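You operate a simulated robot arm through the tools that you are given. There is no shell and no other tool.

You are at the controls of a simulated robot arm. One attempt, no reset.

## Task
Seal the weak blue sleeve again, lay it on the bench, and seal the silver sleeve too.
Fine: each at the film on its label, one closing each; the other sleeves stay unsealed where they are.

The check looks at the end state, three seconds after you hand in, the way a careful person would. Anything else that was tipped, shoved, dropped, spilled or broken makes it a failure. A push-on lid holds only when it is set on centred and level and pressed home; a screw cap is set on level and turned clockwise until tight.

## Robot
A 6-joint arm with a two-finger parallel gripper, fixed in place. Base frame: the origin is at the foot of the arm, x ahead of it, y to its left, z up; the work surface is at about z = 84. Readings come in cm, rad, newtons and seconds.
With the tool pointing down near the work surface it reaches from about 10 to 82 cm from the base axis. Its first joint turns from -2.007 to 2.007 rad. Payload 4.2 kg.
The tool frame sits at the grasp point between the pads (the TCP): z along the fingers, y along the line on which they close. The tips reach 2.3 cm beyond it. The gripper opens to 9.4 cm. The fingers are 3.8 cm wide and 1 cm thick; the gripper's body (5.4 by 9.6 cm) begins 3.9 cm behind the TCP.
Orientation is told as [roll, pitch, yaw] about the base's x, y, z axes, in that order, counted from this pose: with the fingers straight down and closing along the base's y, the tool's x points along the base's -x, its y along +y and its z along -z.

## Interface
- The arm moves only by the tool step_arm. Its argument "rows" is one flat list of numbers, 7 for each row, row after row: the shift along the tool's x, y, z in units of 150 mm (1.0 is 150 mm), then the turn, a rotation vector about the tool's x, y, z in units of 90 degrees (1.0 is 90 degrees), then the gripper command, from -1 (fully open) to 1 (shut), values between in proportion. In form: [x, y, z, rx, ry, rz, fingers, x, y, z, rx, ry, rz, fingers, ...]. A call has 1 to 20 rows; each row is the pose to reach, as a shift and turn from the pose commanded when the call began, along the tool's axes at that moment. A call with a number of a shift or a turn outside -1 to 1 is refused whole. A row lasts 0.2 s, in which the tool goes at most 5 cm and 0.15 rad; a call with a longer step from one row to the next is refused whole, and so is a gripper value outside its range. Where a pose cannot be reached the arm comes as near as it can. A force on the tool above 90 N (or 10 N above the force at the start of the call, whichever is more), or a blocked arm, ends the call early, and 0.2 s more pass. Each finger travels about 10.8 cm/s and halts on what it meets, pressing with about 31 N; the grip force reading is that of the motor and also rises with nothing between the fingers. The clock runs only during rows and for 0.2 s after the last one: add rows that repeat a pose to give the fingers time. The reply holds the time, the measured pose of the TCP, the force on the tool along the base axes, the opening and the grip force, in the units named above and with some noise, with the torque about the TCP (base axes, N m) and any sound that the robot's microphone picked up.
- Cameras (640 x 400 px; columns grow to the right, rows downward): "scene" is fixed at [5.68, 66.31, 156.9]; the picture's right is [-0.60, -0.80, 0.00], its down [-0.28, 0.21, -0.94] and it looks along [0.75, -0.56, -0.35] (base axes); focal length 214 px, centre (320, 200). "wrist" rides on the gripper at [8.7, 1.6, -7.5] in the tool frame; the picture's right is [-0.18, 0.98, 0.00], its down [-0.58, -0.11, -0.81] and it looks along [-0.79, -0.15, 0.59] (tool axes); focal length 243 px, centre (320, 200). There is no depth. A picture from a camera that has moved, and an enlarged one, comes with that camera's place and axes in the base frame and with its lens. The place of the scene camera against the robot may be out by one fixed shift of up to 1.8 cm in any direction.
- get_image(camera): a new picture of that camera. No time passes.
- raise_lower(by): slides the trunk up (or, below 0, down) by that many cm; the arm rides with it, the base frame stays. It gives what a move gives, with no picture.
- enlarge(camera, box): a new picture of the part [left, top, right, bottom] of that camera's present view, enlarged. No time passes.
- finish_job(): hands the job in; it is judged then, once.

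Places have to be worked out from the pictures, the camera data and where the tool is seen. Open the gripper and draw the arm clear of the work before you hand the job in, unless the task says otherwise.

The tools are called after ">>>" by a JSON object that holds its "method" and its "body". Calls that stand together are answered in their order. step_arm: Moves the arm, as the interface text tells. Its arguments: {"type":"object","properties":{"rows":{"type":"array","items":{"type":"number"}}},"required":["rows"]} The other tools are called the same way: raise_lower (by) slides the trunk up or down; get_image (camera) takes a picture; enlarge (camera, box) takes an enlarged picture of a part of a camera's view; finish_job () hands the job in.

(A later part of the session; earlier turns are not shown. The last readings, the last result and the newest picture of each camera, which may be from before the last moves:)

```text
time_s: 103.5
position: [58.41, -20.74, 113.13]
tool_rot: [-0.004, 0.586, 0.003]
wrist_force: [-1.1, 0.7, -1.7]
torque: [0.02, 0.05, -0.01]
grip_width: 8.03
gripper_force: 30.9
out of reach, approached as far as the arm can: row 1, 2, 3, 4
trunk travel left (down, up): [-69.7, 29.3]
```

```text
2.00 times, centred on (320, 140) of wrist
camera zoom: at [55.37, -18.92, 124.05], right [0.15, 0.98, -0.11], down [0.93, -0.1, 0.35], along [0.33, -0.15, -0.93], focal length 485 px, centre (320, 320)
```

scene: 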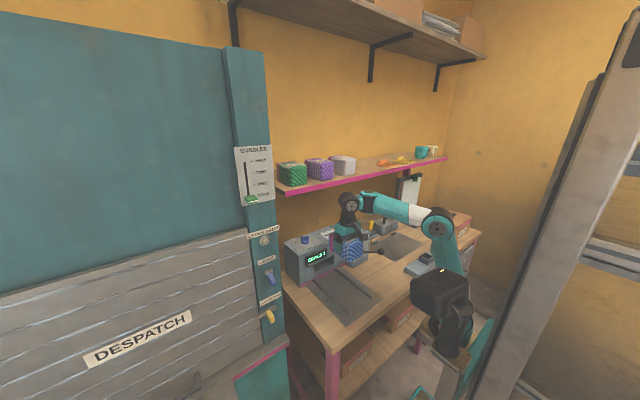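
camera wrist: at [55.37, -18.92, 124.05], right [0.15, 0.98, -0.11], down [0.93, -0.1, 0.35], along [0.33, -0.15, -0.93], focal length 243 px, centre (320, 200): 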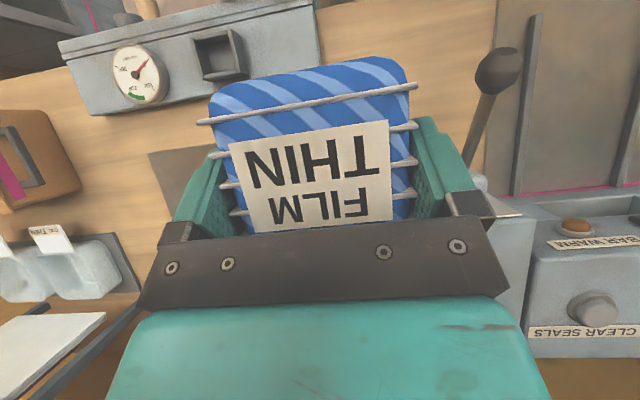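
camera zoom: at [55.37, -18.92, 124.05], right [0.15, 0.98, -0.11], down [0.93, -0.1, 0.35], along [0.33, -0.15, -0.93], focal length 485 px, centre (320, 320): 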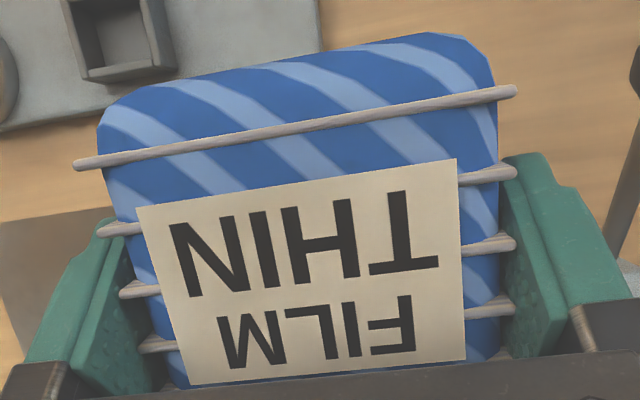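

The rims show it is now about 5° nose-up, so I rotate back 5° and centre it at y≈-20.2.

>>> {"method": "step_arm", "body": {"rows": [0, 0.02, 0, 0, -0.028, 0, -0.4, 0, 0.035, 0, 0, -0.055, 0, -0.4, 0, 0.035, 0, 0, -0.055, 0, -0.4]}}

>>> {"method": "raise_lower", "body": {"by": -14}}

>>> {"method": "enlarge", "body": {"camera": "scene", "box": [340, 190, 440, 270]}}

>>> {"method": "get_image", "body": {"camera": "wrist"}}

```text
time_s: 104.2
position: [59.88, -20.19, 114.53]
tool_rot: [-0.005, 0.499, 0.004]
wrist_force: [0.1, 0.4, -3.2]
torque: [0.0, 0.04, 0.01]
grip_width: 8.0
gripper_force: 31.2
out of reach, approached as far as the arm can: row 1, 2, 3
trunk travel left (down, up): [-69.7, 29.3]
```

```text
time_s: 105.9
position: [59.9, -20.14, 100.63]
tool_rot: [-0.005, 0.5, 0.003]
wrist_force: [0.4, -0.2, -1.7]
torque: [-0.01, 0.03, 0.03]
grip_width: 7.98
gripper_force: 30.8
trunk travel left (down, up): [-55.7, 43.3]
```

```text
5.00 times, centred on (390, 230) of scene
camera zoom: at [5.68, 66.31, 156.9], right [-0.6, -0.8, 0.0], down [-0.28, 0.21, -0.94], along [0.75, -0.56, -0.35], focal length 1072 px, centre (-30, 50)
```

zoom: 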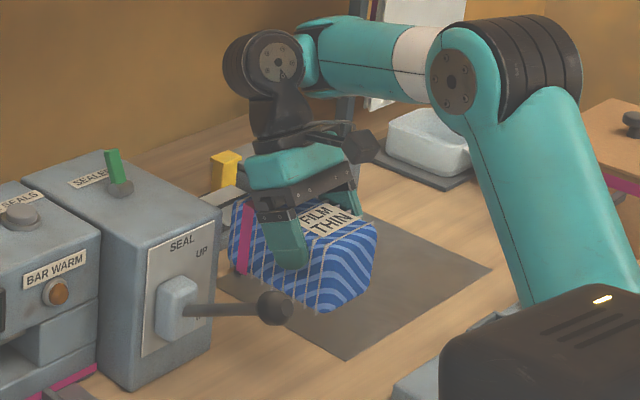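

```text
taken
camera wrist: at [55.87, -18.48, 111.27], right [0.16, 0.98, -0.09], down [0.9, -0.1, 0.43], along [0.41, -0.15, -0.9], focal length 243 px, centre (320, 200)
```

wrist: 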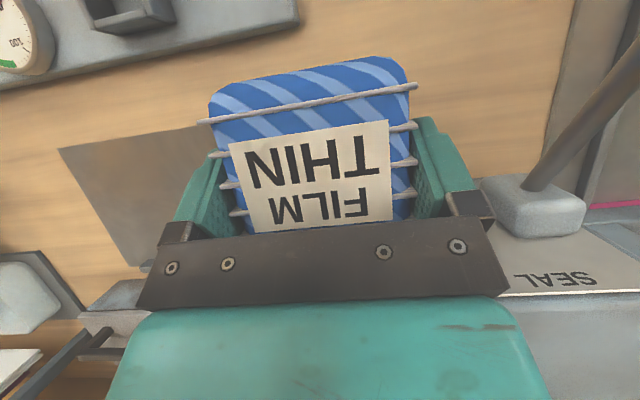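

The sleeve is level within about 2°, and clear of the lever block, mat stops and the front unit. I lower it 9 cm toward the bench.

>>> {"method": "raise_lower", "body": {"by": -9}}

>>> {"method": "enlarge", "body": {"camera": "scene", "box": [340, 200, 430, 270]}}

```text
time_s: 107.2
position: [59.93, -20.23, 91.67]
tool_rot: [-0.006, 0.5, 0.005]
wrist_force: [0.5, -0.7, -2.4]
torque: [-0.03, 0.03, 0.0]
grip_width: 7.96
gripper_force: 30.6
trunk travel left (down, up): [-46.7, 52.3]
```

```text
5.71 times, centred on (385, 235) of scene
camera zoom: at [5.68, 66.31, 156.9], right [-0.6, -0.8, 0.0], down [-0.28, 0.21, -0.94], along [0.75, -0.56, -0.35], focal length 1226 px, centre (-51, 0)
```

zoom: 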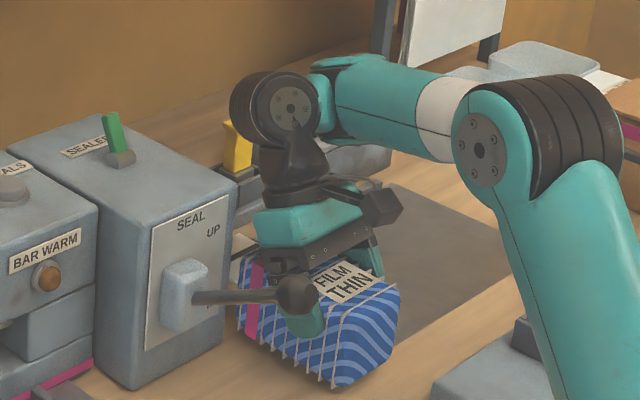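

Not yet touching. I continue down in small steps, watching the vertical force.

>>> {"method": "raise_lower", "body": {"by": -0.8}}

>>> {"method": "raise_lower", "body": {"by": -0.4}}

```text
time_s: 107.7
position: [59.97, -20.11, 90.79]
tool_rot: [-0.004, 0.5, 0.001]
wrist_force: [0.5, -0.2, -2.6]
torque: [0.0, 0.08, 0.01]
grip_width: 8.0
gripper_force: 31.1
trunk travel left (down, up): [-45.9, 53.1]
```

```text
time_s: 108.3
position: [59.86, -20.09, 90.39]
tool_rot: [-0.005, 0.499, 0.004]
wrist_force: [1.2, -0.5, 5.8]
torque: [0.24, 0.27, -0.04]
grip_width: 8.01
gripper_force: 31.3
trunk travel left (down, up): [-45.5, 53.5]
```

Touching at the front edge first (about 8 N). I lower another 0.3 cm to let it settle flat.

>>> {"method": "raise_lower", "body": {"by": -0.3}}

>>> {"method": "enlarge", "body": {"camera": "scene", "box": [350, 220, 420, 275]}}

>>> {"method": "get_image", "body": {"camera": "wrist"}}

```text
time_s: 108.8
position: [59.93, -20.16, 90.23]
tool_rot: [-0.007, 0.496, 0.002]
wrist_force: [10.7, -4.3, 24.9]
torque: [0.79, -0.09, -0.22]
grip_width: 8.0
gripper_force: 30.7
trunk travel left (down, up): [-45.2, 53.8]
```

```text
7.27 times, centred on (385, 248) of scene
camera zoom: at [5.68, 66.31, 156.9], right [-0.6, -0.8, 0.0], down [-0.28, 0.21, -0.94], along [0.75, -0.56, -0.35], focal length 1560 px, centre (-153, -146)
```

zoom: 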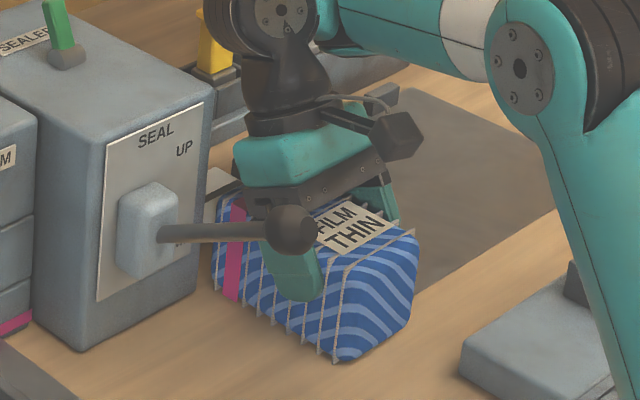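

```text
taken
camera wrist: at [55.84, -18.48, 100.89], right [0.16, 0.98, -0.09], down [0.9, -0.1, 0.43], along [0.42, -0.15, -0.9], focal length 243 px, centre (320, 200)
```

wrist: 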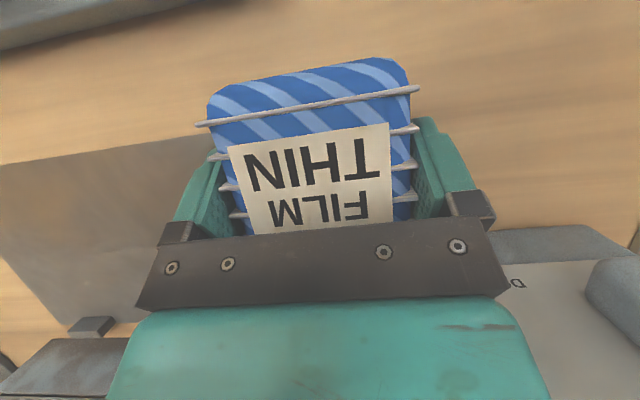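

Firm, even contact (25 N, no pitch torque) — the sleeve lies flat. I release it.

>>> {"method": "step_arm", "body": {"rows": [0, 0, 0, 0, 0, 0, -0.7, 0, 0, 0, 0, 0, 0, -1, 0, 0, 0, 0, 0, 0, -1, 0, 0, 0, 0, 0, 0, -1]}}

>>> {"method": "get_image", "body": {"camera": "wrist"}}

>>> {"method": "enlarge", "body": {"camera": "scene", "box": [350, 220, 420, 275]}}

```text
time_s: 109.8
position: [59.78, -20.24, 90.14]
tool_rot: [-0.007, 0.497, 0.004]
wrist_force: [3.4, -2.0, 28.3]
torque: [0.16, -1.66, -0.14]
grip_width: 9.41
gripper_force: 0.2
trunk travel left (down, up): [-45.2, 53.8]
```

```text
taken
camera wrist: at [55.8, -18.46, 100.85], right [0.16, 0.98, -0.09], down [0.9, -0.1, 0.43], along [0.41, -0.15, -0.9], focal length 243 px, centre (320, 200)
```

wrist: 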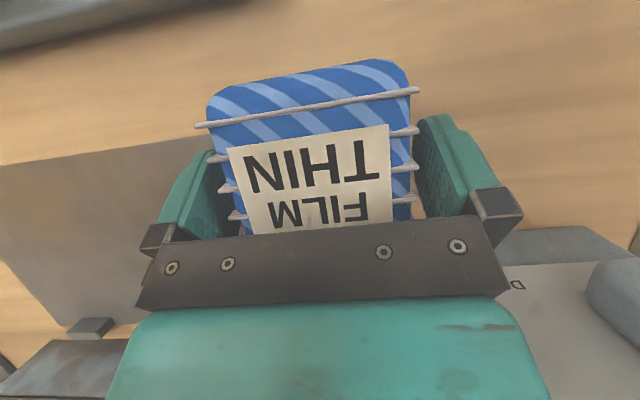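

```text
7.27 times, centred on (385, 248) of scene
camera zoom: at [5.68, 66.31, 156.9], right [-0.6, -0.8, 0.0], down [-0.28, 0.21, -0.94], along [0.75, -0.56, -0.35], focal length 1560 px, centre (-153, -146)
```

zoom: 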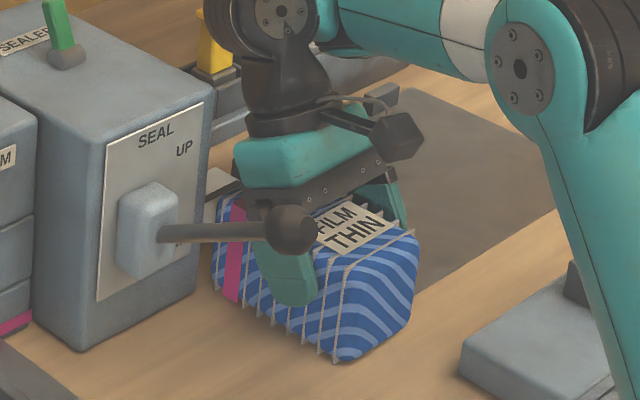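

The gripper is open; its body still rests on the sleeve's top, so I raise the trunk straight up.

>>> {"method": "raise_lower", "body": {"by": 2}}

>>> {"method": "enlarge", "body": {"camera": "scene", "box": [350, 220, 420, 275]}}

>>> {"method": "get_image", "body": {"camera": "wrist"}}

```text
time_s: 110.5
position: [59.82, -20.24, 92.05]
tool_rot: [-0.005, 0.5, 0.004]
wrist_force: [0.8, 0.3, 1.1]
torque: [0.02, -0.05, -0.01]
grip_width: 9.42
gripper_force: 0.1
trunk travel left (down, up): [-47.2, 51.8]
```

```text
7.27 times, centred on (385, 248) of scene
camera zoom: at [5.68, 66.31, 156.9], right [-0.6, -0.8, 0.0], down [-0.28, 0.21, -0.94], along [0.75, -0.56, -0.35], focal length 1560 px, centre (-153, -146)
```

zoom: 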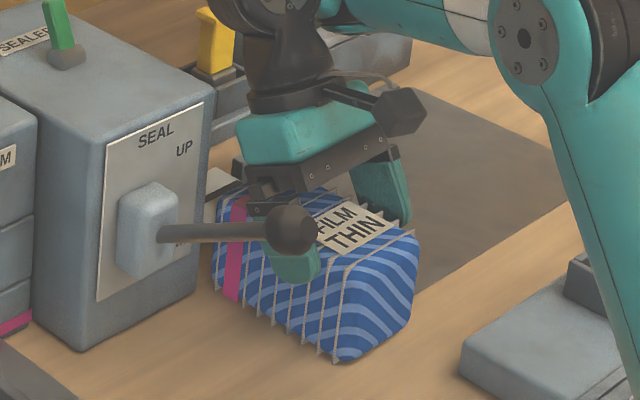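

```text
taken
camera wrist: at [55.86, -18.47, 102.73], right [0.16, 0.98, -0.09], down [0.9, -0.1, 0.43], along [0.41, -0.15, -0.9], focal length 243 px, centre (320, 200)
```

wrist: 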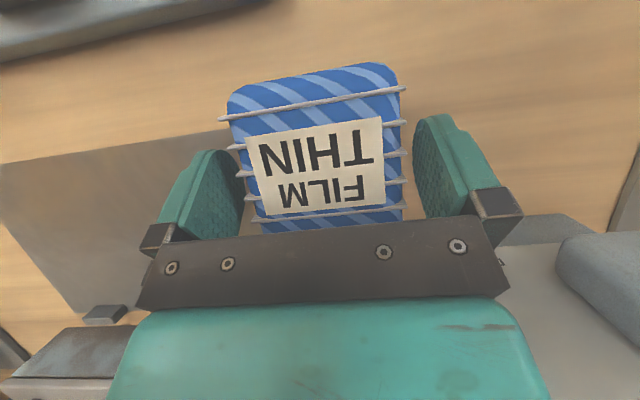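

The sleeve stays put on the bench. I raise the trunk well clear.

>>> {"method": "raise_lower", "body": {"by": 22}}

>>> {"method": "enlarge", "body": {"camera": "scene", "box": [330, 200, 440, 285]}}

>>> {"method": "get_image", "body": {"camera": "wrist"}}

```text
time_s: 112.8
position: [59.94, -20.25, 114.21]
tool_rot: [-0.005, 0.499, 0.005]
wrist_force: [0.2, -0.3, 0.6]
torque: [0.04, -0.02, 0.03]
grip_width: 9.37
gripper_force: 0.1
trunk travel left (down, up): [-69.2, 29.8]
```

```text
4.71 times, centred on (385, 242) of scene
camera zoom: at [5.68, 66.31, 156.9], right [-0.6, -0.8, 0.0], down [-0.28, 0.21, -0.94], along [0.75, -0.56, -0.35], focal length 1009 px, centre (14, 0)
```

zoom: 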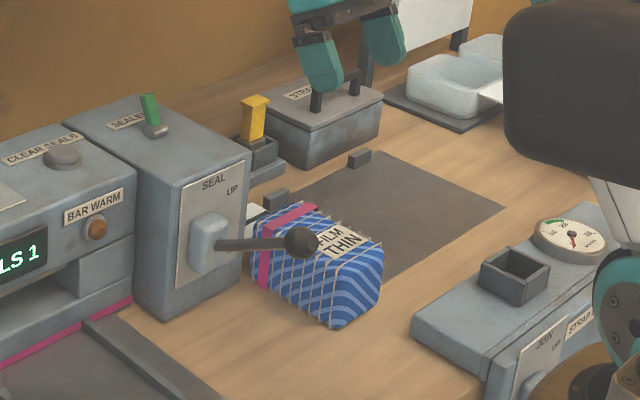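

```text
taken
camera wrist: at [55.86, -18.48, 124.76], right [0.16, 0.98, -0.09], down [0.9, -0.1, 0.43], along [0.41, -0.15, -0.9], focal length 243 px, centre (320, 200)
```

wrist: 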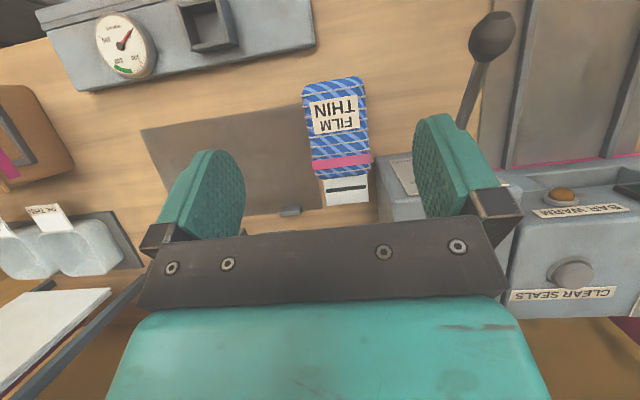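

Blue lies flat on the bench, sealed, and undisturbed. Now I return the tool to vertical, moving up and toward the dial.

>>> {"method": "step_arm", "body": {"rows": [0.09, 0.1, -0.16, 0, -0.06, 0, -1, 0.18, 0.25, -0.33, 0, -0.13, 0, -1, 0.27, 0.4, -0.49, 0, -0.2, 0, 0, 0.36, 0.55, -0.66, 0, -0.26, 0, 1, 0.447, 0.75, -0.82, 0, -0.318, 0, 1, 0.447, 0.9, -0.82, 0, -0.318, 0, 1]}}

>>> {"method": "get_image", "body": {"camera": "scene"}}

```text
time_s: 114.2
position: [60.08, -6.71, 128.62]
tool_rot: [-0.005, 0.001, 0.006]
wrist_force: [0.3, 1.1, 0.5]
torque: [0.05, 0.02, 0.02]
grip_width: 0.0
gripper_force: 31.2
out of reach, approached as far as the arm can: row 2, 3, 4, 5, 6
trunk travel left (down, up): [-69.2, 29.8]
```

```text
taken
```

scene: 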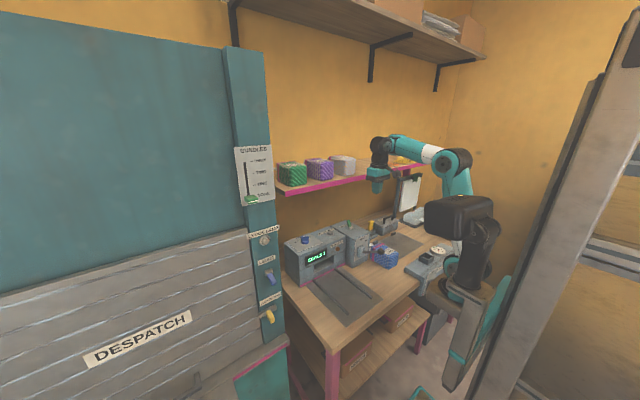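

Now back to the dial to turn it from THIN to MEDIUM for the silver sleeve. I lower the trunk 20 cm (passing above the lever) and move in front-right of the dial with tilt 22° and yaw 16°, as before.

>>> {"method": "raise_lower", "body": {"by": -20}}

>>> {"method": "step_arm", "body": {"rows": [-0.2, 0.25, 0.0, 0, -0.06, 0, 1, -0.4, 0.5, 0.0, 0, -0.13, 0, 1, -0.6, 0.75, 0.0, 0, -0.2, 0, 1, -0.733, 1.0, -0.05, 0, -0.244, 0, 1]}}

>>> {"method": "get_image", "body": {"camera": "scene"}}

```text
time_s: 116.4
position: [60.06, -6.65, 108.51]
tool_rot: [-0.003, 0.002, 0.004]
wrist_force: [0.2, -1.1, 0.4]
torque: [-0.01, 0.01, 0.01]
grip_width: 0.0
gripper_force: 31.2
trunk travel left (down, up): [-49.2, 49.8]
```

```text
time_s: 117.4
position: [72.28, 8.86, 110.53]
tool_rot: [-0.004, -0.382, 0.007]
wrist_force: [-0.2, 0.3, -0.5]
torque: [0.05, 0.01, 0.01]
grip_width: 0.01
gripper_force: 31.1
out of reach, approached as far as the arm can: row 1, 2, 3, 4
trunk travel left (down, up): [-49.2, 49.8]
```

```text
taken
```

scene: 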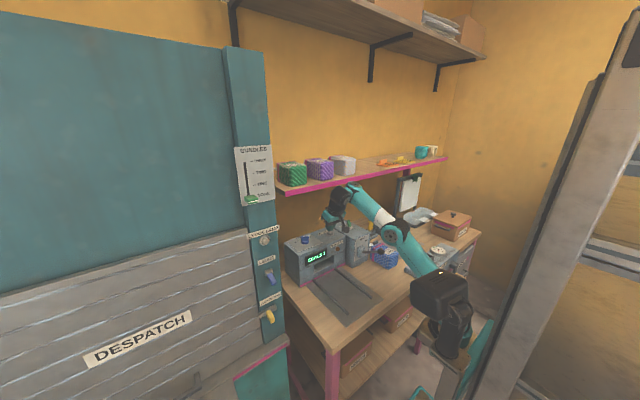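

On track. I add the 16° yaw and come to the right of the dial's tail, then check.

>>> {"method": "step_arm", "body": {"rows": [-0.015, 0.14, 0.06, -0.033, 0, -0.082, 1, -0.031, 0.287, 0.12, -0.0667, 0, -0.1648, 1, -0.031, 0.287, 0.12, -0.0667, 0, -0.1648, 1]}}

>>> {"method": "get_image", "body": {"camera": "wrist"}}

>>> {"method": "enlarge", "body": {"camera": "wrist", "box": [270, 60, 450, 200]}}

```text
time_s: 118.2
position: [73.22, 13.18, 109.03]
tool_rot: [-0.004, -0.38, 0.287]
wrist_force: [0.5, -0.2, -0.1]
torque: [0.02, -0.01, -0.01]
grip_width: 0.0
gripper_force: 31.6
trunk travel left (down, up): [-49.2, 49.8]
```

```text
taken
camera wrist: at [62.39, 11.78, 112.7], right [-0.11, 0.99, 0.07], down [0.26, -0.03, 0.96], along [0.96, 0.13, -0.25], focal length 243 px, centre (320, 200)
```

wrist: 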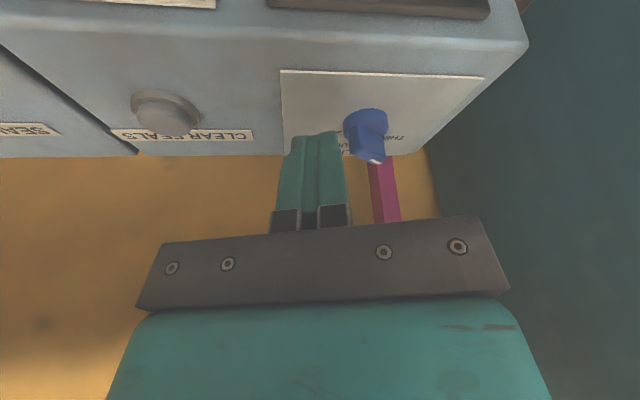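

```text
2.86 times, centred on (360, 130) of wrist
camera zoom: at [62.39, 11.78, 112.7], right [-0.11, 0.99, 0.07], down [0.26, -0.03, 0.96], along [0.96, 0.13, -0.25], focal length 693 px, centre (206, 400)
```

zoom: 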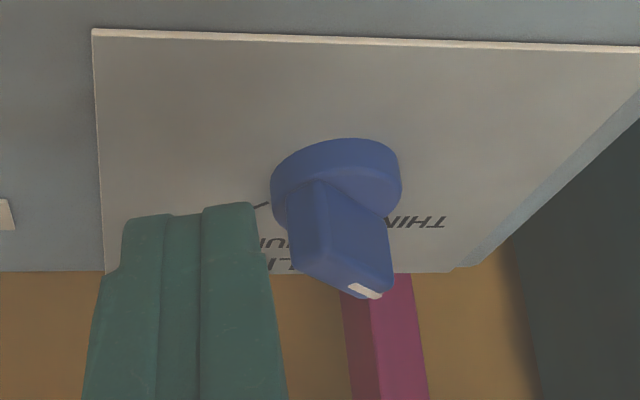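

The dial is at THIN as expected. I lower the fingers to the right of the tail.

>>> {"method": "step_arm", "body": {"rows": [-0.06, -0.025, 0.148, 0, 0, 0, 1, -0.119, -0.0505, 0.296, 0, 0, 0, 1, -0.119, -0.0505, 0.296, 0, 0, 0, 1]}}

>>> {"method": "enlarge", "body": {"camera": "wrist", "box": [270, 60, 450, 220]}}

```text
time_s: 119.0
position: [76.45, 13.5, 105.65]
tool_rot: [-0.003, -0.38, 0.288]
wrist_force: [-0.1, 0.0, 0.0]
torque: [0.0, 0.01, 0.01]
grip_width: 0.01
gripper_force: 30.6
trunk travel left (down, up): [-49.2, 49.8]
```

```text
2.50 times, centred on (360, 140) of wrist
camera zoom: at [65.74, 12.03, 109.26], right [-0.11, 0.99, 0.07], down [0.26, -0.03, 0.96], along [0.96, 0.13, -0.25], focal length 606 px, centre (220, 350)
```

zoom: 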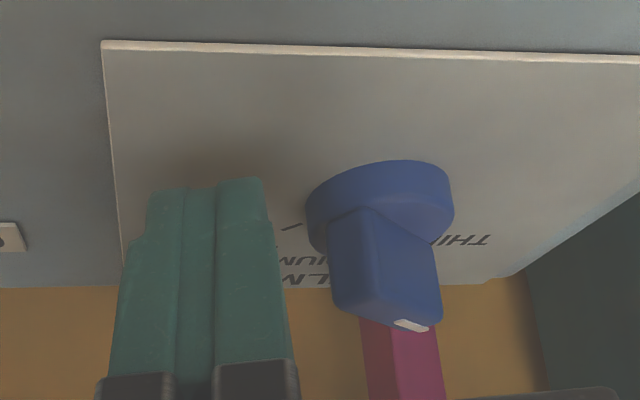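

Well placed. I push left (+y) by 1.6 cm in small steps.

>>> {"method": "step_arm", "body": {"rows": [-0.007, 0.0256, 0.003, 0, 0, 0, 1, -0.014, 0.0512, 0.0055, 0, 0, 0, 1, -0.021, 0.0768, 0.008, 0, 0, 0, 1, -0.0276, 0.1024, 0.011, 0, 0, 0, 1]}}

>>> {"method": "enlarge", "body": {"camera": "wrist", "box": [270, 60, 450, 220]}}

>>> {"method": "enlarge", "body": {"camera": "scene", "box": [290, 225, 330, 252]}}

```text
time_s: 120.0
position: [76.58, 14.7, 105.53]
tool_rot: [-0.005, -0.38, 0.283]
wrist_force: [-6.4, -20.2, -1.7]
torque: [-0.16, 0.12, -0.34]
grip_width: 0.0
gripper_force: 31.5
trunk travel left (down, up): [-49.2, 49.8]
```

```text
2.50 times, centred on (360, 140) of wrist
camera zoom: at [65.74, 13.36, 109.29], right [-0.11, 0.99, 0.06], down [0.26, -0.03, 0.96], along [0.96, 0.12, -0.25], focal length 606 px, centre (220, 350)
```

zoom: 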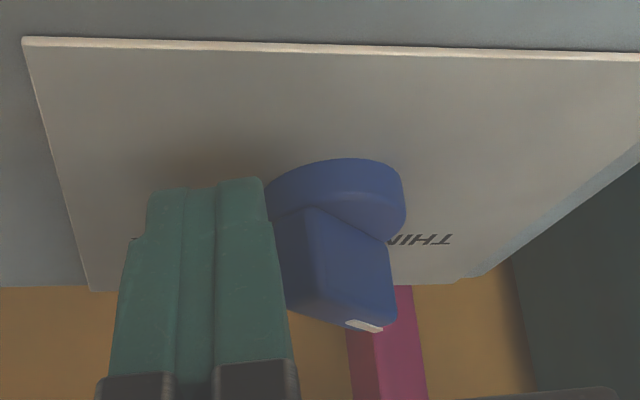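

```text
14.81 times, centred on (310, 238) of scene
camera zoom: at [5.68, 66.31, 156.9], right [-0.6, -0.8, 0.0], down [-0.28, 0.21, -0.94], along [0.75, -0.56, -0.35], focal length 3177 px, centre (468, -370)
```

zoom: 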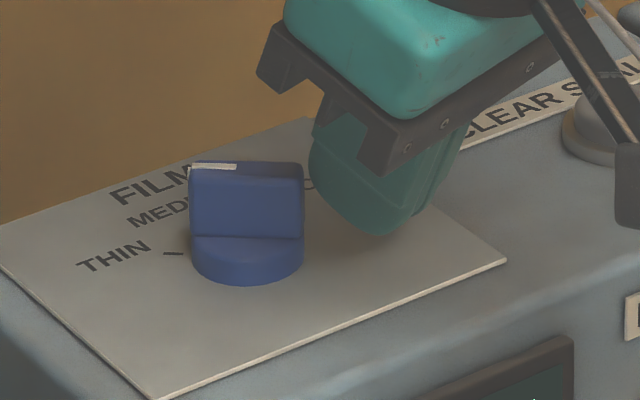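

Contact (20 N) but not yet turned. I continue pushing in small steps.

>>> {"method": "step_arm", "body": {"rows": [-0.005, 0.0192, 0.002, 0, 0, 0, 1, -0.0104, 0.0384, 0.004, 0, 0, 0, 1, -0.0104, 0.0384, 0.004, 0, 0, 0, 1]}}

>>> {"method": "enlarge", "body": {"camera": "scene", "box": [290, 225, 330, 252]}}

```text
time_s: 120.8
position: [76.67, 14.75, 105.57]
tool_rot: [-0.016, -0.378, 0.275]
wrist_force: [-26.0, -63.6, -6.8]
torque: [-0.75, 0.42, -0.78]
grip_width: 0.01
gripper_force: 31.3
trunk travel left (down, up): [-49.2, 49.8]
```

```text
14.81 times, centred on (310, 238) of scene
camera zoom: at [5.68, 66.31, 156.9], right [-0.6, -0.8, 0.0], down [-0.28, 0.21, -0.94], along [0.75, -0.56, -0.35], focal length 3177 px, centre (468, -370)
```

zoom: 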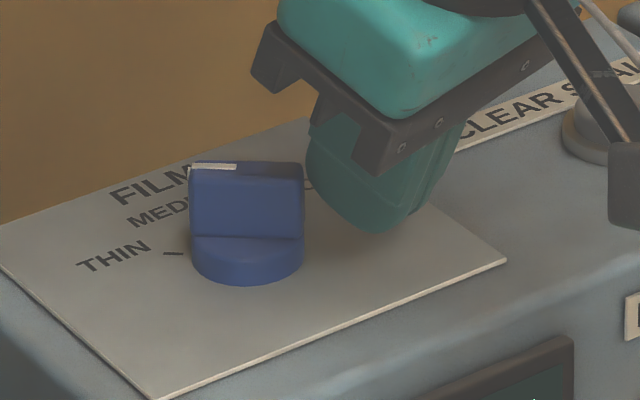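

The contact is again on the tail's end face (no leverage). I back off, go 1.3 cm further in so the flat side of the finger meets the tail's far corner, and push again.

>>> {"method": "step_arm", "body": {"rows": [0.0414, -0.1536, -0.0167, 0, 0, 0, 1, -0.0357, -0.1778, 0.0145, 0, 0, 0, 1, -0.0357, -0.1778, 0.0145, 0, 0, 0, 1, -0.05, -0.13, 0.02, 0, 0, 0, 1, -0.0616, -0.0818, 0.0249, 0, 0, 0, 1]}}

>>> {"method": "enlarge", "body": {"camera": "wrist", "box": [270, 60, 450, 220]}}

>>> {"method": "enlarge", "body": {"camera": "scene", "box": [290, 225, 330, 252]}}

```text
time_s: 122.0
position: [77.86, 14.74, 105.56]
tool_rot: [-0.004, -0.382, 0.286]
wrist_force: [0.1, -0.5, -0.9]
torque: [0.01, -0.01, -0.01]
grip_width: 0.0
gripper_force: 31.7
trunk travel left (down, up): [-49.2, 49.8]
```

```text
2.50 times, centred on (360, 140) of wrist
camera zoom: at [67.06, 13.31, 109.24], right [-0.11, 0.99, 0.07], down [0.26, -0.03, 0.96], along [0.96, 0.13, -0.25], focal length 606 px, centre (220, 350)
```

zoom: 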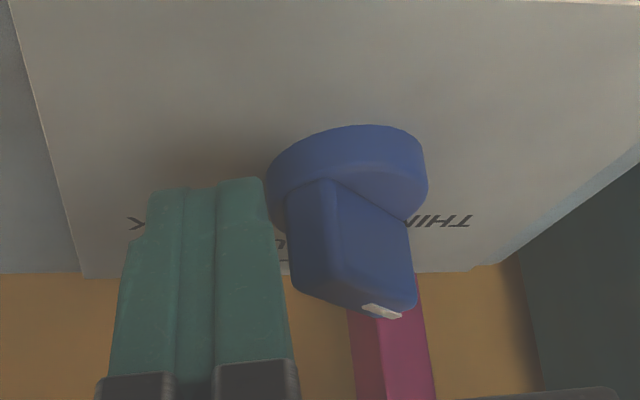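

```text
14.81 times, centred on (310, 238) of scene
camera zoom: at [5.68, 66.31, 156.9], right [-0.6, -0.8, 0.0], down [-0.28, 0.21, -0.94], along [0.75, -0.56, -0.35], focal length 3177 px, centre (468, -370)
```

zoom: 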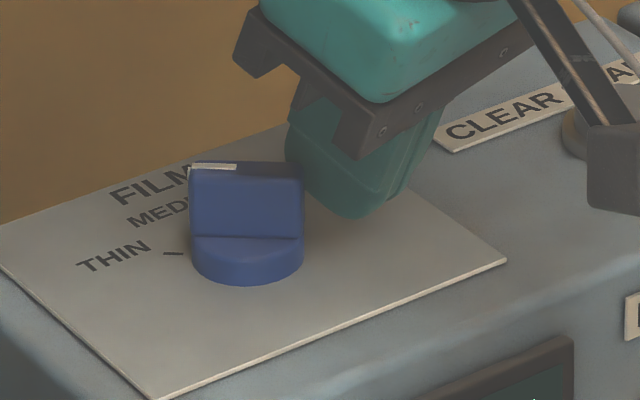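

No contact yet. I push left 1 cm from here.

>>> {"method": "step_arm", "body": {"rows": [-0.0058, 0.0213, 0.0023, 0, 0, 0, 1, -0.0115, 0.0427, 0.0047, 0, 0, 0, 1, -0.0173, 0.064, 0.007, 0, 0, 0, 1]}}

>>> {"method": "enlarge", "body": {"camera": "wrist", "box": [270, 60, 450, 220]}}

>>> {"method": "enlarge", "body": {"camera": "scene", "box": [290, 225, 330, 252]}}

```text
time_s: 122.8
position: [77.81, 15.1, 105.6]
tool_rot: [-0.007, -0.376, 0.278]
wrist_force: [-17.3, -43.6, -5.9]
torque: [-0.56, 0.28, -0.05]
grip_width: 0.02
gripper_force: 31.1
trunk travel left (down, up): [-49.2, 49.8]
```

```text
2.50 times, centred on (360, 140) of wrist
camera zoom: at [67.09, 13.81, 109.28], right [-0.1, 0.99, 0.06], down [0.26, -0.03, 0.96], along [0.96, 0.12, -0.26], focal length 606 px, centre (220, 350)
```

zoom: 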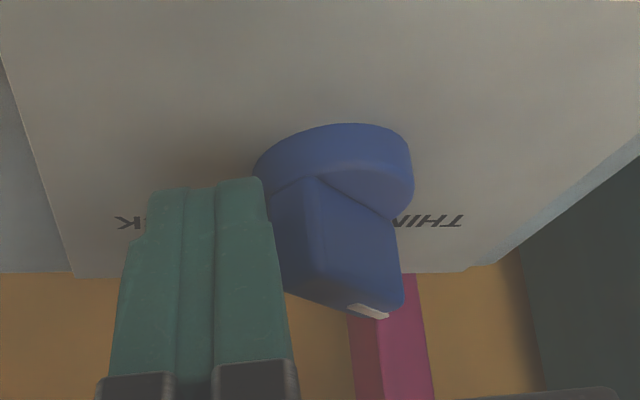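

```text
14.81 times, centred on (310, 238) of scene
camera zoom: at [5.68, 66.31, 156.9], right [-0.6, -0.8, 0.0], down [-0.28, 0.21, -0.94], along [0.75, -0.56, -0.35], focal length 3177 px, centre (468, -370)
```

zoom: 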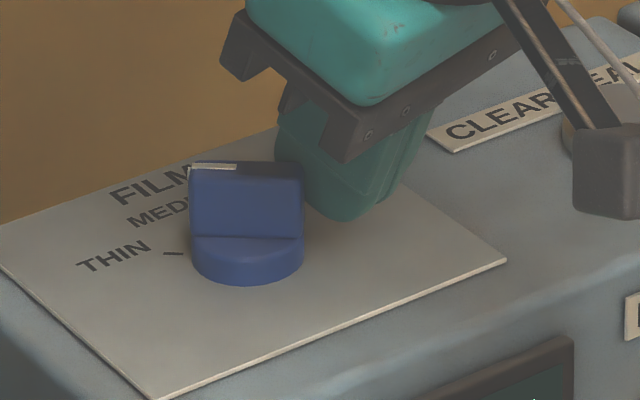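

The force lines up through the dial's centre again. The tail must be drawn toward me (-x), so while keeping contact I move the finger back along -x with a little +y.

>>> {"method": "step_arm", "body": {"rows": [0.0288, 0.0125, -0.0117, 0, 0, 0, 1, 0.0576, 0.025, -0.0233, 0, 0, 0, 1, 0.0915, 0.0425, -0.037, 0, 0, 0, 1, 0.1253, 0.0601, -0.0507, 0, 0, 0, 1]}}

>>> {"method": "enlarge", "body": {"camera": "wrist", "box": [270, 60, 450, 220]}}

>>> {"method": "enlarge", "body": {"camera": "scene", "box": [290, 225, 330, 252]}}

```text
time_s: 123.8
position: [75.61, 16.13, 105.54]
tool_rot: [-0.003, -0.379, 0.287]
wrist_force: [-0.2, -0.3, 0.3]
torque: [-0.01, -0.02, 0.05]
grip_width: 0.0
gripper_force: 30.9
trunk travel left (down, up): [-49.2, 49.8]
```

```text
2.50 times, centred on (360, 140) of wrist
camera zoom: at [64.84, 14.61, 109.24], right [-0.11, 0.99, 0.07], down [0.26, -0.04, 0.96], along [0.96, 0.13, -0.25], focal length 606 px, centre (220, 350)
```

zoom: 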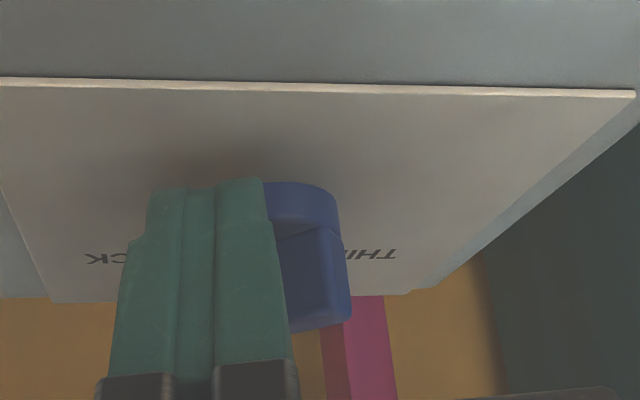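

```text
14.81 times, centred on (310, 238) of scene
camera zoom: at [5.68, 66.31, 156.9], right [-0.6, -0.8, 0.0], down [-0.28, 0.21, -0.94], along [0.75, -0.56, -0.35], focal length 3177 px, centre (468, -370)
```

zoom: 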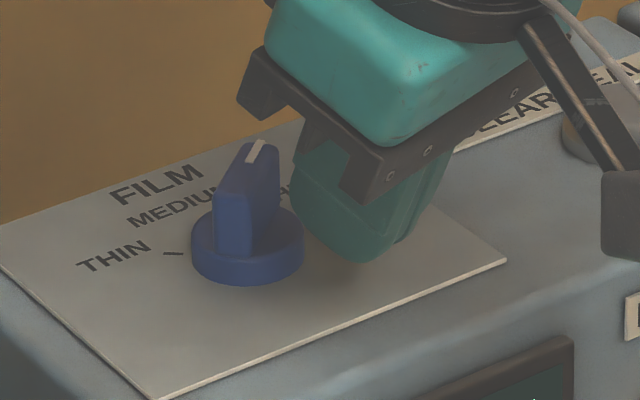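

It overshot past MEDIUM to THICK. I back off, go around to the left side, and repeat the earlier push that took it from THICK to MEDIUM.

>>> {"method": "step_arm", "body": {"rows": [0.1, 0.0, -0.05, 0, 0, 0, 1, 0.1, 0.02, -0.25, 0, 0, 0, 1, 0.08, 0.25, -0.3, 0, 0, 0, 1, 0.06, 0.45, -0.28, 0, 0, 0, 1, 0.06, 0.45, -0.28, 0, 0, 0, 1]}}

>>> {"method": "get_image", "body": {"camera": "wrist"}}

>>> {"method": "enlarge", "body": {"camera": "scene", "box": [290, 225, 330, 252]}}

```text
time_s: 125.0
position: [71.47, 21.81, 109.08]
tool_rot: [-0.004, -0.381, 0.286]
wrist_force: [0.1, 0.8, 0.6]
torque: [-0.01, -0.03, 0.0]
grip_width: 0.01
gripper_force: 31.2
trunk travel left (down, up): [-49.2, 49.8]
```

```text
taken
camera wrist: at [60.69, 20.45, 112.82], right [-0.11, 0.99, 0.07], down [0.26, -0.03, 0.96], along [0.96, 0.12, -0.25], focal length 243 px, centre (320, 200)
```

wrist: 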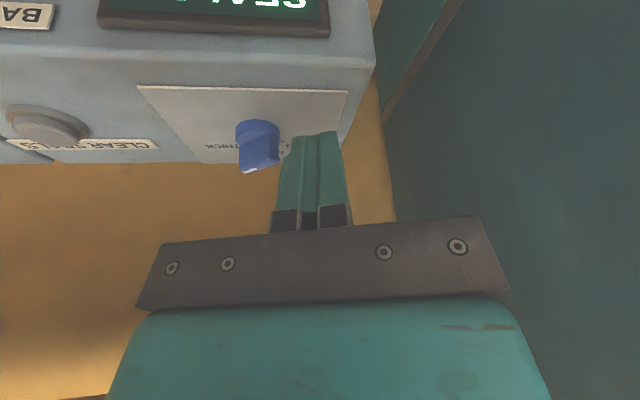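

```text
14.81 times, centred on (310, 238) of scene
camera zoom: at [5.68, 66.31, 156.9], right [-0.6, -0.8, 0.0], down [-0.28, 0.21, -0.94], along [0.75, -0.56, -0.35], focal length 3177 px, centre (468, -370)
```

zoom: 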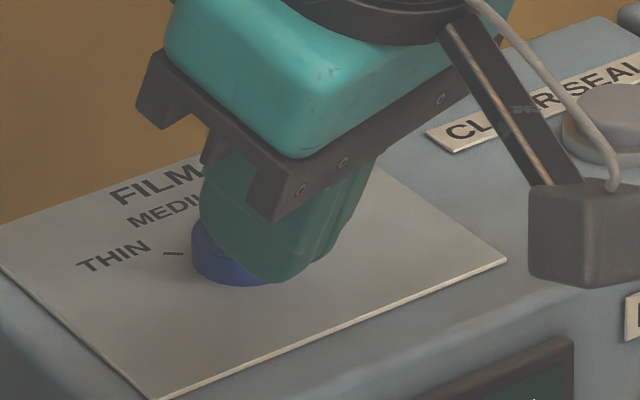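

It's at THICK. I return to the same starting spot as the first push.

>>> {"method": "step_arm", "body": {"rows": [-0.115, -0.046, 0.169, 0, 0, 0, 1, -0.231, -0.092, 0.338, 0, 0, 0, 1, -0.231, -0.092, 0.338, 0, 0, 0, 1]}}

>>> {"method": "enlarge", "body": {"camera": "wrist", "box": [190, 60, 370, 220]}}

```text
time_s: 125.8
position: [76.75, 21.9, 105.63]
tool_rot: [-0.002, -0.38, 0.286]
wrist_force: [0.2, -0.2, 0.7]
torque: [-0.02, 0.0, -0.04]
grip_width: 0.0
gripper_force: 30.8
trunk travel left (down, up): [-49.2, 49.8]
```

```text
2.50 times, centred on (280, 140) of wrist
camera zoom: at [65.86, 20.46, 109.4], right [-0.11, 0.99, 0.07], down [0.26, -0.03, 0.96], along [0.96, 0.13, -0.25], focal length 606 px, centre (420, 350)
```

zoom: 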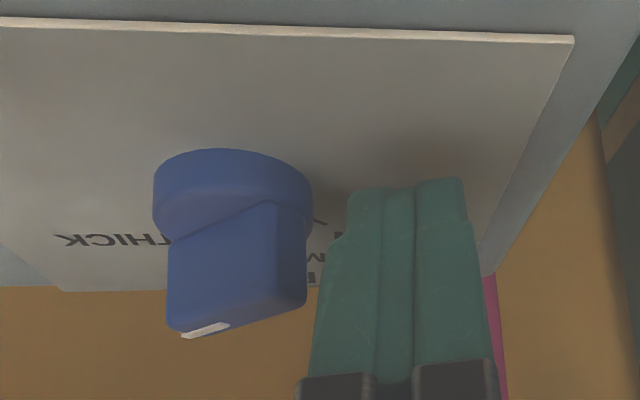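

Identical to the first time. I repeat the same push: 2 cm, then 1 cm more, to the right.

>>> {"method": "step_arm", "body": {"rows": [0.0086, -0.032, -0.0035, 0, 0, 0, 1, 0.0173, -0.064, -0.007, 0, 0, 0, 1, 0.026, -0.096, -0.0105, 0, 0, 0, 1, 0.0345, -0.128, -0.014, 0, 0, 0, 1]}}

>>> {"method": "step_arm", "body": {"rows": [0.0086, -0.032, -0.0035, 0, 0, 0, 1, 0.0173, -0.064, -0.007, 0, 0, 0, 1, 0.0173, -0.064, -0.007, 0, 0, 0, 1]}}

>>> {"method": "enlarge", "body": {"camera": "wrist", "box": [190, 60, 370, 220]}}

>>> {"method": "enlarge", "body": {"camera": "scene", "box": [290, 225, 330, 252]}}

```text
time_s: 126.8
position: [76.65, 20.27, 105.73]
tool_rot: [-0.001, -0.381, 0.289]
wrist_force: [-3.3, 11.8, 0.9]
torque: [0.23, 0.02, 0.17]
grip_width: 0.0
gripper_force: 31.3
trunk travel left (down, up): [-49.2, 49.8]
```

```text
time_s: 127.6
position: [76.33, 19.93, 105.66]
tool_rot: [0.001, -0.385, 0.301]
wrist_force: [-38.6, 52.4, -7.6]
torque: [0.68, 0.64, 0.8]
grip_width: 0.0
gripper_force: 30.8
trunk travel left (down, up): [-49.2, 49.8]
```

```text
2.50 times, centred on (280, 140) of wrist
camera zoom: at [65.48, 18.32, 109.39], right [-0.13, 0.99, 0.07], down [0.26, -0.03, 0.97], along [0.96, 0.14, -0.25], focal length 606 px, centre (420, 350)
```

zoom: 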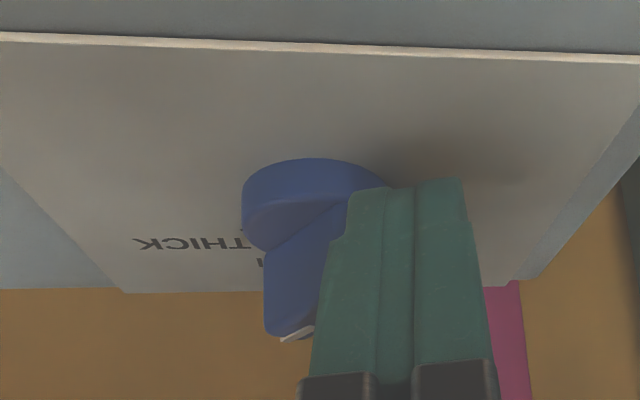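

```text
14.81 times, centred on (310, 238) of scene
camera zoom: at [5.68, 66.31, 156.9], right [-0.6, -0.8, 0.0], down [-0.28, 0.21, -0.94], along [0.75, -0.56, -0.35], focal length 3177 px, centre (468, -370)
```

zoom: 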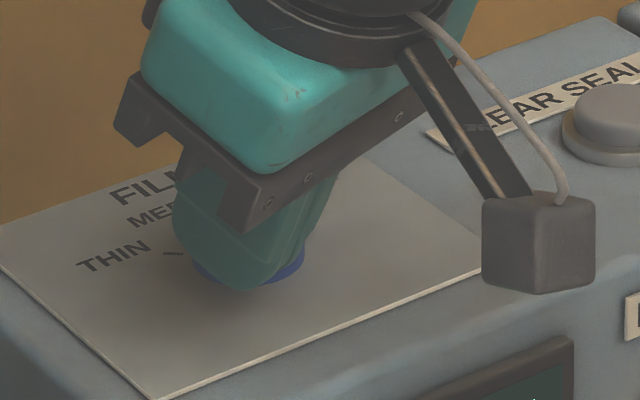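

Same state as the first time. I repeat the same retreat move and look.

>>> {"method": "step_arm", "body": {"rows": [0.009, 0.086, -0.004, 0, 0, 0, 1, 0.054, 0.14, -0.13, 0, 0, 0, 1, 0.086, 0.164, -0.272, 0, 0, 0, 1, 0.165, -0.131, -0.304, 0, 0, 0, 1, 0.191, -0.2267, -0.3145, 0, 0, 0, 1, 0.191, -0.2267, -0.3145, 0, 0, 0, 1]}}

>>> {"method": "enlarge", "body": {"camera": "wrist", "box": [270, 60, 450, 190]}}

>>> {"method": "enlarge", "body": {"camera": "scene", "box": [290, 225, 330, 252]}}

```text
time_s: 129.0
position: [73.46, 14.28, 109.11]
tool_rot: [-0.003, -0.38, 0.287]
wrist_force: [-0.1, 0.0, -0.4]
torque: [0.0, -0.01, 0.0]
grip_width: 0.0
gripper_force: 31.4
trunk travel left (down, up): [-49.2, 49.8]
```

```text
3.08 times, centred on (360, 125) of wrist
camera zoom: at [62.57, 12.93, 112.78], right [-0.11, 0.99, 0.07], down [0.26, -0.03, 0.96], along [0.96, 0.12, -0.25], focal length 746 px, centre (197, 431)
```

zoom: 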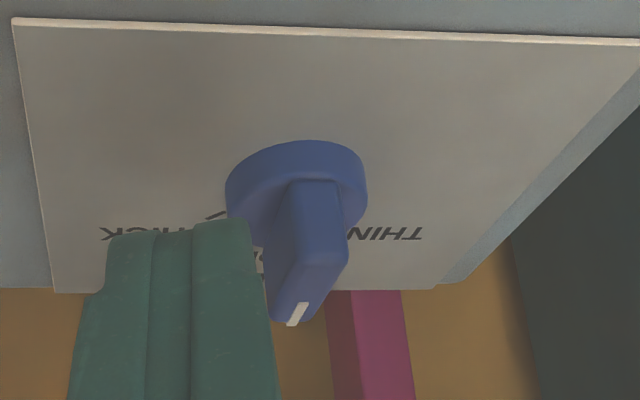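

```text
14.81 times, centred on (310, 238) of scene
camera zoom: at [5.68, 66.31, 156.9], right [-0.6, -0.8, 0.0], down [-0.28, 0.21, -0.94], along [0.75, -0.56, -0.35], focal length 3177 px, centre (468, -370)
```

zoom: 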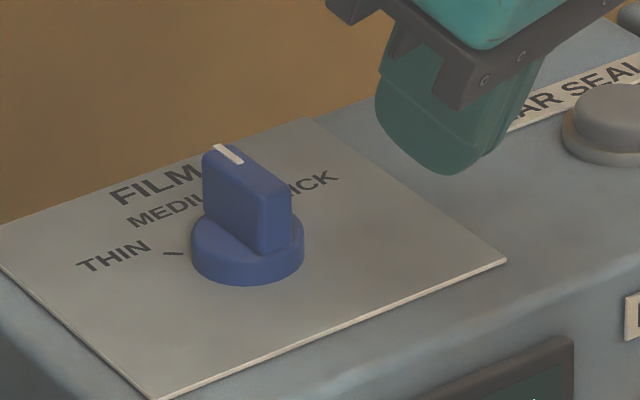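

The dial is at MEDIUM. Now for the silver sleeve: I back out from under the shelf edge, squaring the tool up.

>>> {"method": "step_arm", "body": {"rows": [0.126, -0.114, -0.123, 0.033, 0, 0.082, 1, 0.253, -0.228, -0.246, 0.0667, 0, 0.1648, 1, 0.38, -0.342, -0.37, 0.0667, 0, 0.1648, 1, 0.506, -0.456, -0.492, 0.0667, 0, 0.1648, 1, 0.506, -0.456, -0.492, 0.0667, 0, 0.1648, 1]}}

>>> {"method": "enlarge", "body": {"camera": "scene", "box": [270, 130, 430, 280]}}

```text
time_s: 130.2
position: [67.27, 5.67, 115.27]
tool_rot: [-0.004, -0.378, 0.006]
wrist_force: [1.0, -0.2, 0.9]
torque: [-0.01, 0.0, 0.01]
grip_width: 0.01
gripper_force: 31.2
out of reach, approached as far as the arm can: row 2, 3, 4, 5
trunk travel left (down, up): [-49.2, 49.8]
```

```text
2.67 times, centred on (350, 205) of scene
camera zoom: at [5.68, 66.31, 156.9], right [-0.6, -0.8, 0.0], down [-0.28, 0.21, -0.94], along [0.75, -0.56, -0.35], focal length 572 px, centre (240, 187)
```

zoom: 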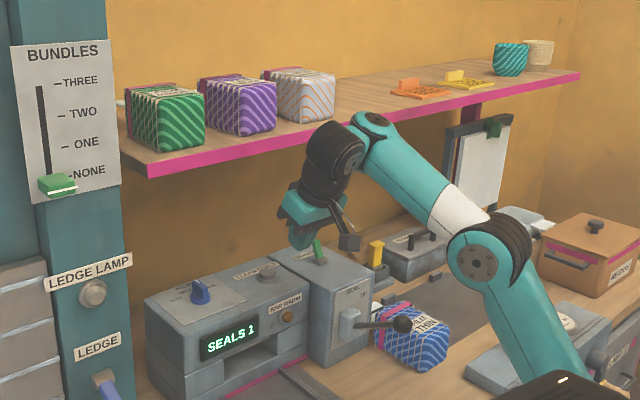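

Clear of the shelf. I move a bit further back with tilt 15° and then raise the trunk to shelf-working height.

>>> {"method": "step_arm", "body": {"rows": [0.087, -0.211, -0.082, 0, 0.025, 0, 0, 0.173, -0.422, -0.165, 0, 0.05, 0, -1, 0.26, -0.633, -0.247, 0, 0.074, 0, -1, 0.26, -0.633, -0.247, 0, 0.074, 0, -1]}}

>>> {"method": "raise_lower", "body": {"by": 38}}

>>> {"method": "get_image", "body": {"camera": "wrist"}}

>>> {"method": "get_image", "body": {"camera": "scene"}}

```text
time_s: 131.2
position: [62.43, -3.83, 117.28]
tool_rot: [-0.002, -0.266, 0.008]
wrist_force: [-0.6, -0.2, -0.4]
torque: [-0.01, -0.02, 0.01]
grip_width: 9.38
gripper_force: 0.0
trunk travel left (down, up): [-49.2, 49.8]
```

```text
time_s: 134.8
position: [62.32, -3.73, 155.34]
tool_rot: [-0.002, -0.265, 0.007]
wrist_force: [-0.3, 0.2, -0.1]
torque: [0.0, -0.06, -0.02]
grip_width: 9.4
gripper_force: 0.1
trunk travel left (down, up): [-87.2, 11.8]
```

```text
taken
camera wrist: at [52.01, -2.14, 160.24], right [0.17, 0.98, 0.04], down [0.35, -0.1, 0.93], along [0.92, -0.14, -0.36], focal length 243 px, centre (320, 200)
```

wrist: 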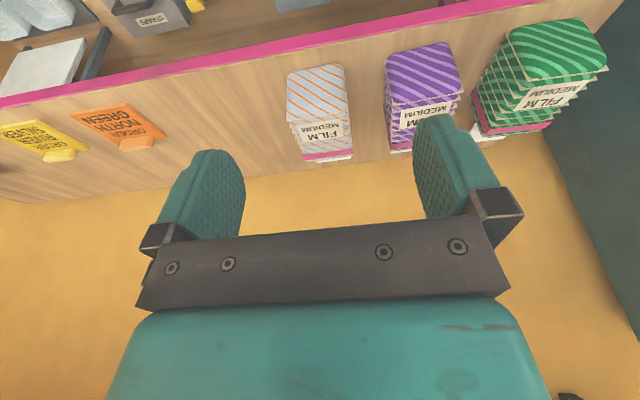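

```text
taken
```

scene: 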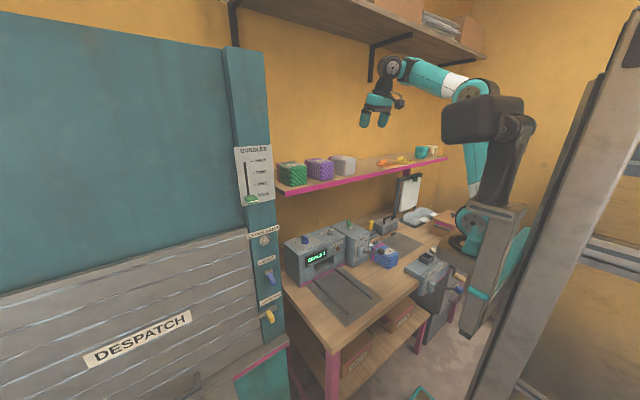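

I zoom in on the silver sleeve from this viewpoint to fix its position.

>>> {"method": "enlarge", "body": {"camera": "wrist", "box": [260, 50, 400, 180]}}

```text
3.08 times, centred on (330, 115) of wrist
camera zoom: at [52.01, -2.14, 160.24], right [0.17, 0.98, 0.04], down [0.35, -0.1, 0.93], along [0.92, -0.14, -0.36], focal length 746 px, centre (289, 462)
```

zoom: 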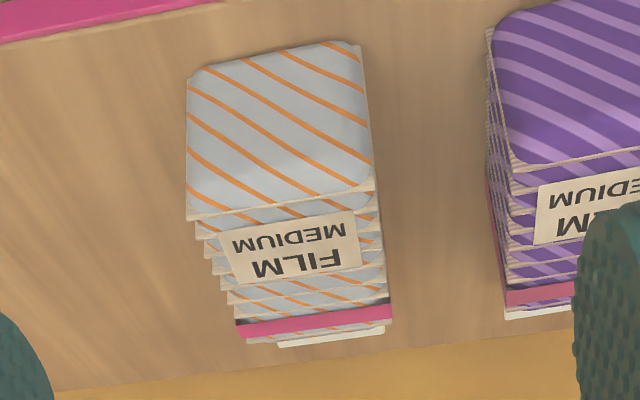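

Silver: front rim x≈76.4, y -9.8 to -1.8, top z 139.1. I raise slightly and move to hover above it at (79.6, -5.8) in two moves.

>>> {"method": "raise_lower", "body": {"by": 3}}

>>> {"method": "step_arm", "body": {"rows": [-0.12, -0.035, 0.136, 0, 0, 0, -1, -0.24, -0.07, 0.272, 0, 0, 0, -1, -0.36, -0.105, 0.408, 0, 0, 0, -1, -0.474, -0.138, 0.543, 0, 0, 0, -1, -0.474, -0.138, 0.543, 0, 0, 0, -1]}}

>>> {"method": "get_image", "body": {"camera": "wrist"}}

```text
time_s: 135.6
position: [62.44, -3.71, 158.41]
tool_rot: [-0.003, -0.265, 0.007]
wrist_force: [-0.7, 0.2, -0.7]
torque: [-0.03, -0.03, 0.03]
grip_width: 9.4
gripper_force: 0.1
trunk travel left (down, up): [-90.2, 8.8]
```

```text
time_s: 136.8
position: [71.42, -5.9, 152.25]
tool_rot: [-0.004, -0.265, 0.007]
wrist_force: [-0.1, -0.5, 0.0]
torque: [0.0, 0.02, 0.02]
grip_width: 9.38
gripper_force: 0.1
trunk travel left (down, up): [-90.2, 8.8]
```

```text
taken
camera wrist: at [61.1, -4.19, 157.26], right [0.17, 0.98, 0.04], down [0.35, -0.1, 0.93], along [0.92, -0.14, -0.36], focal length 243 px, centre (320, 200)
```

wrist: 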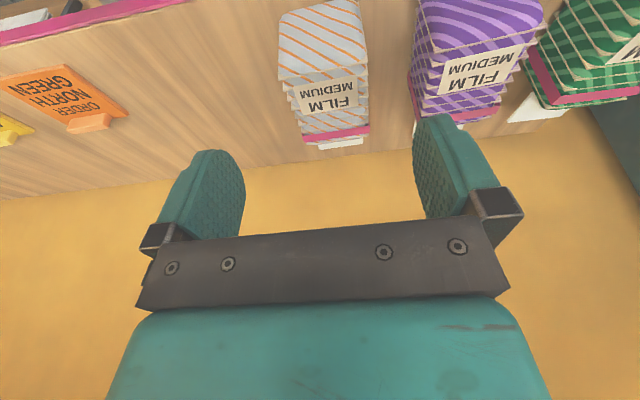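

I continue to hover right above the silver sleeve, staying about 2.5 cm above its top, then check alignment.

>>> {"method": "step_arm", "body": {"rows": [-0.133, 0.002, 0.2, 0, 0, 0, -1, -0.266, 0.005, 0.4, 0, 0, 0, -1, -0.398, 0.007, 0.6, 0, 0, 0, -1, -0.398, 0.007, 0.6, 0, 0, 0, -1]}}

>>> {"method": "get_image", "body": {"camera": "wrist"}}

>>> {"method": "enlarge", "body": {"camera": "scene", "box": [260, 90, 420, 200]}}

```text
time_s: 137.8
position: [79.56, -5.69, 145.2]
tool_rot: [-0.003, -0.265, 0.007]
wrist_force: [-0.1, -1.0, -0.4]
torque: [0.0, 0.05, 0.0]
grip_width: 9.4
gripper_force: 0.1
trunk travel left (down, up): [-90.2, 8.8]
```

```text
taken
camera wrist: at [69.25, -4.02, 150.13], right [0.17, 0.98, 0.04], down [0.35, -0.1, 0.93], along [0.92, -0.14, -0.36], focal length 243 px, centre (320, 200)
```

wrist: 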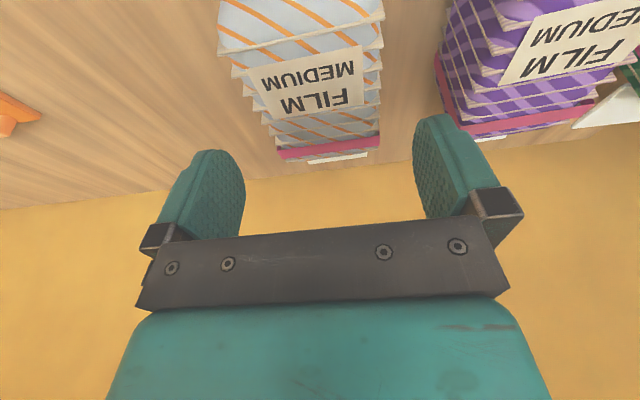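

```text
3.64 times, centred on (340, 145) of scene
camera zoom: at [5.68, 66.31, 156.9], right [-0.6, -0.8, 0.0], down [-0.28, 0.21, -0.94], along [0.75, -0.56, -0.35], focal length 780 px, centre (247, 400)
```

zoom: 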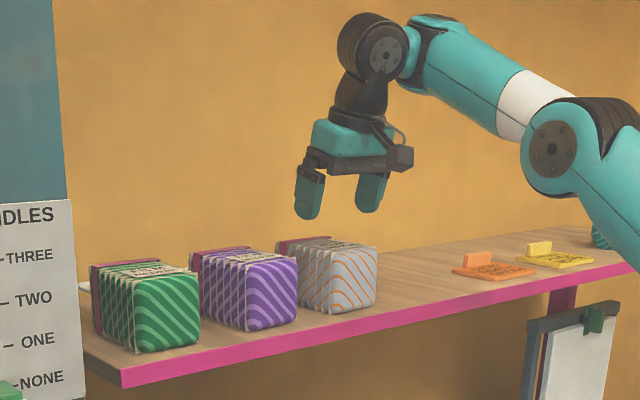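

I zoom in to verify the y-centring above the silver sleeve.

>>> {"method": "enlarge", "body": {"camera": "wrist", "box": [200, 0, 420, 180]}}

```text
2.22 times, centred on (310, 90) of wrist
camera zoom: at [69.25, -4.02, 150.13], right [0.17, 0.98, 0.04], down [0.35, -0.1, 0.93], along [0.92, -0.14, -0.36], focal length 539 px, centre (342, 444)
```

zoom: 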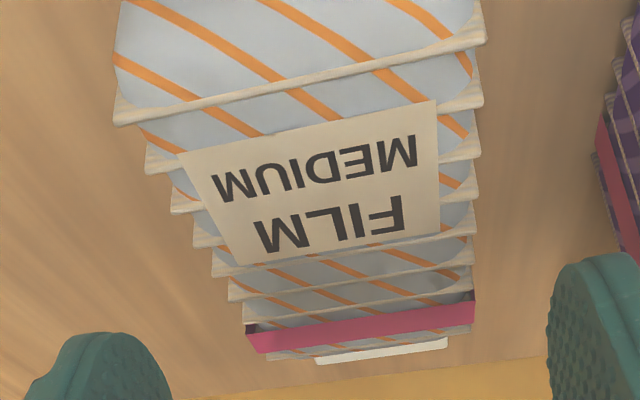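

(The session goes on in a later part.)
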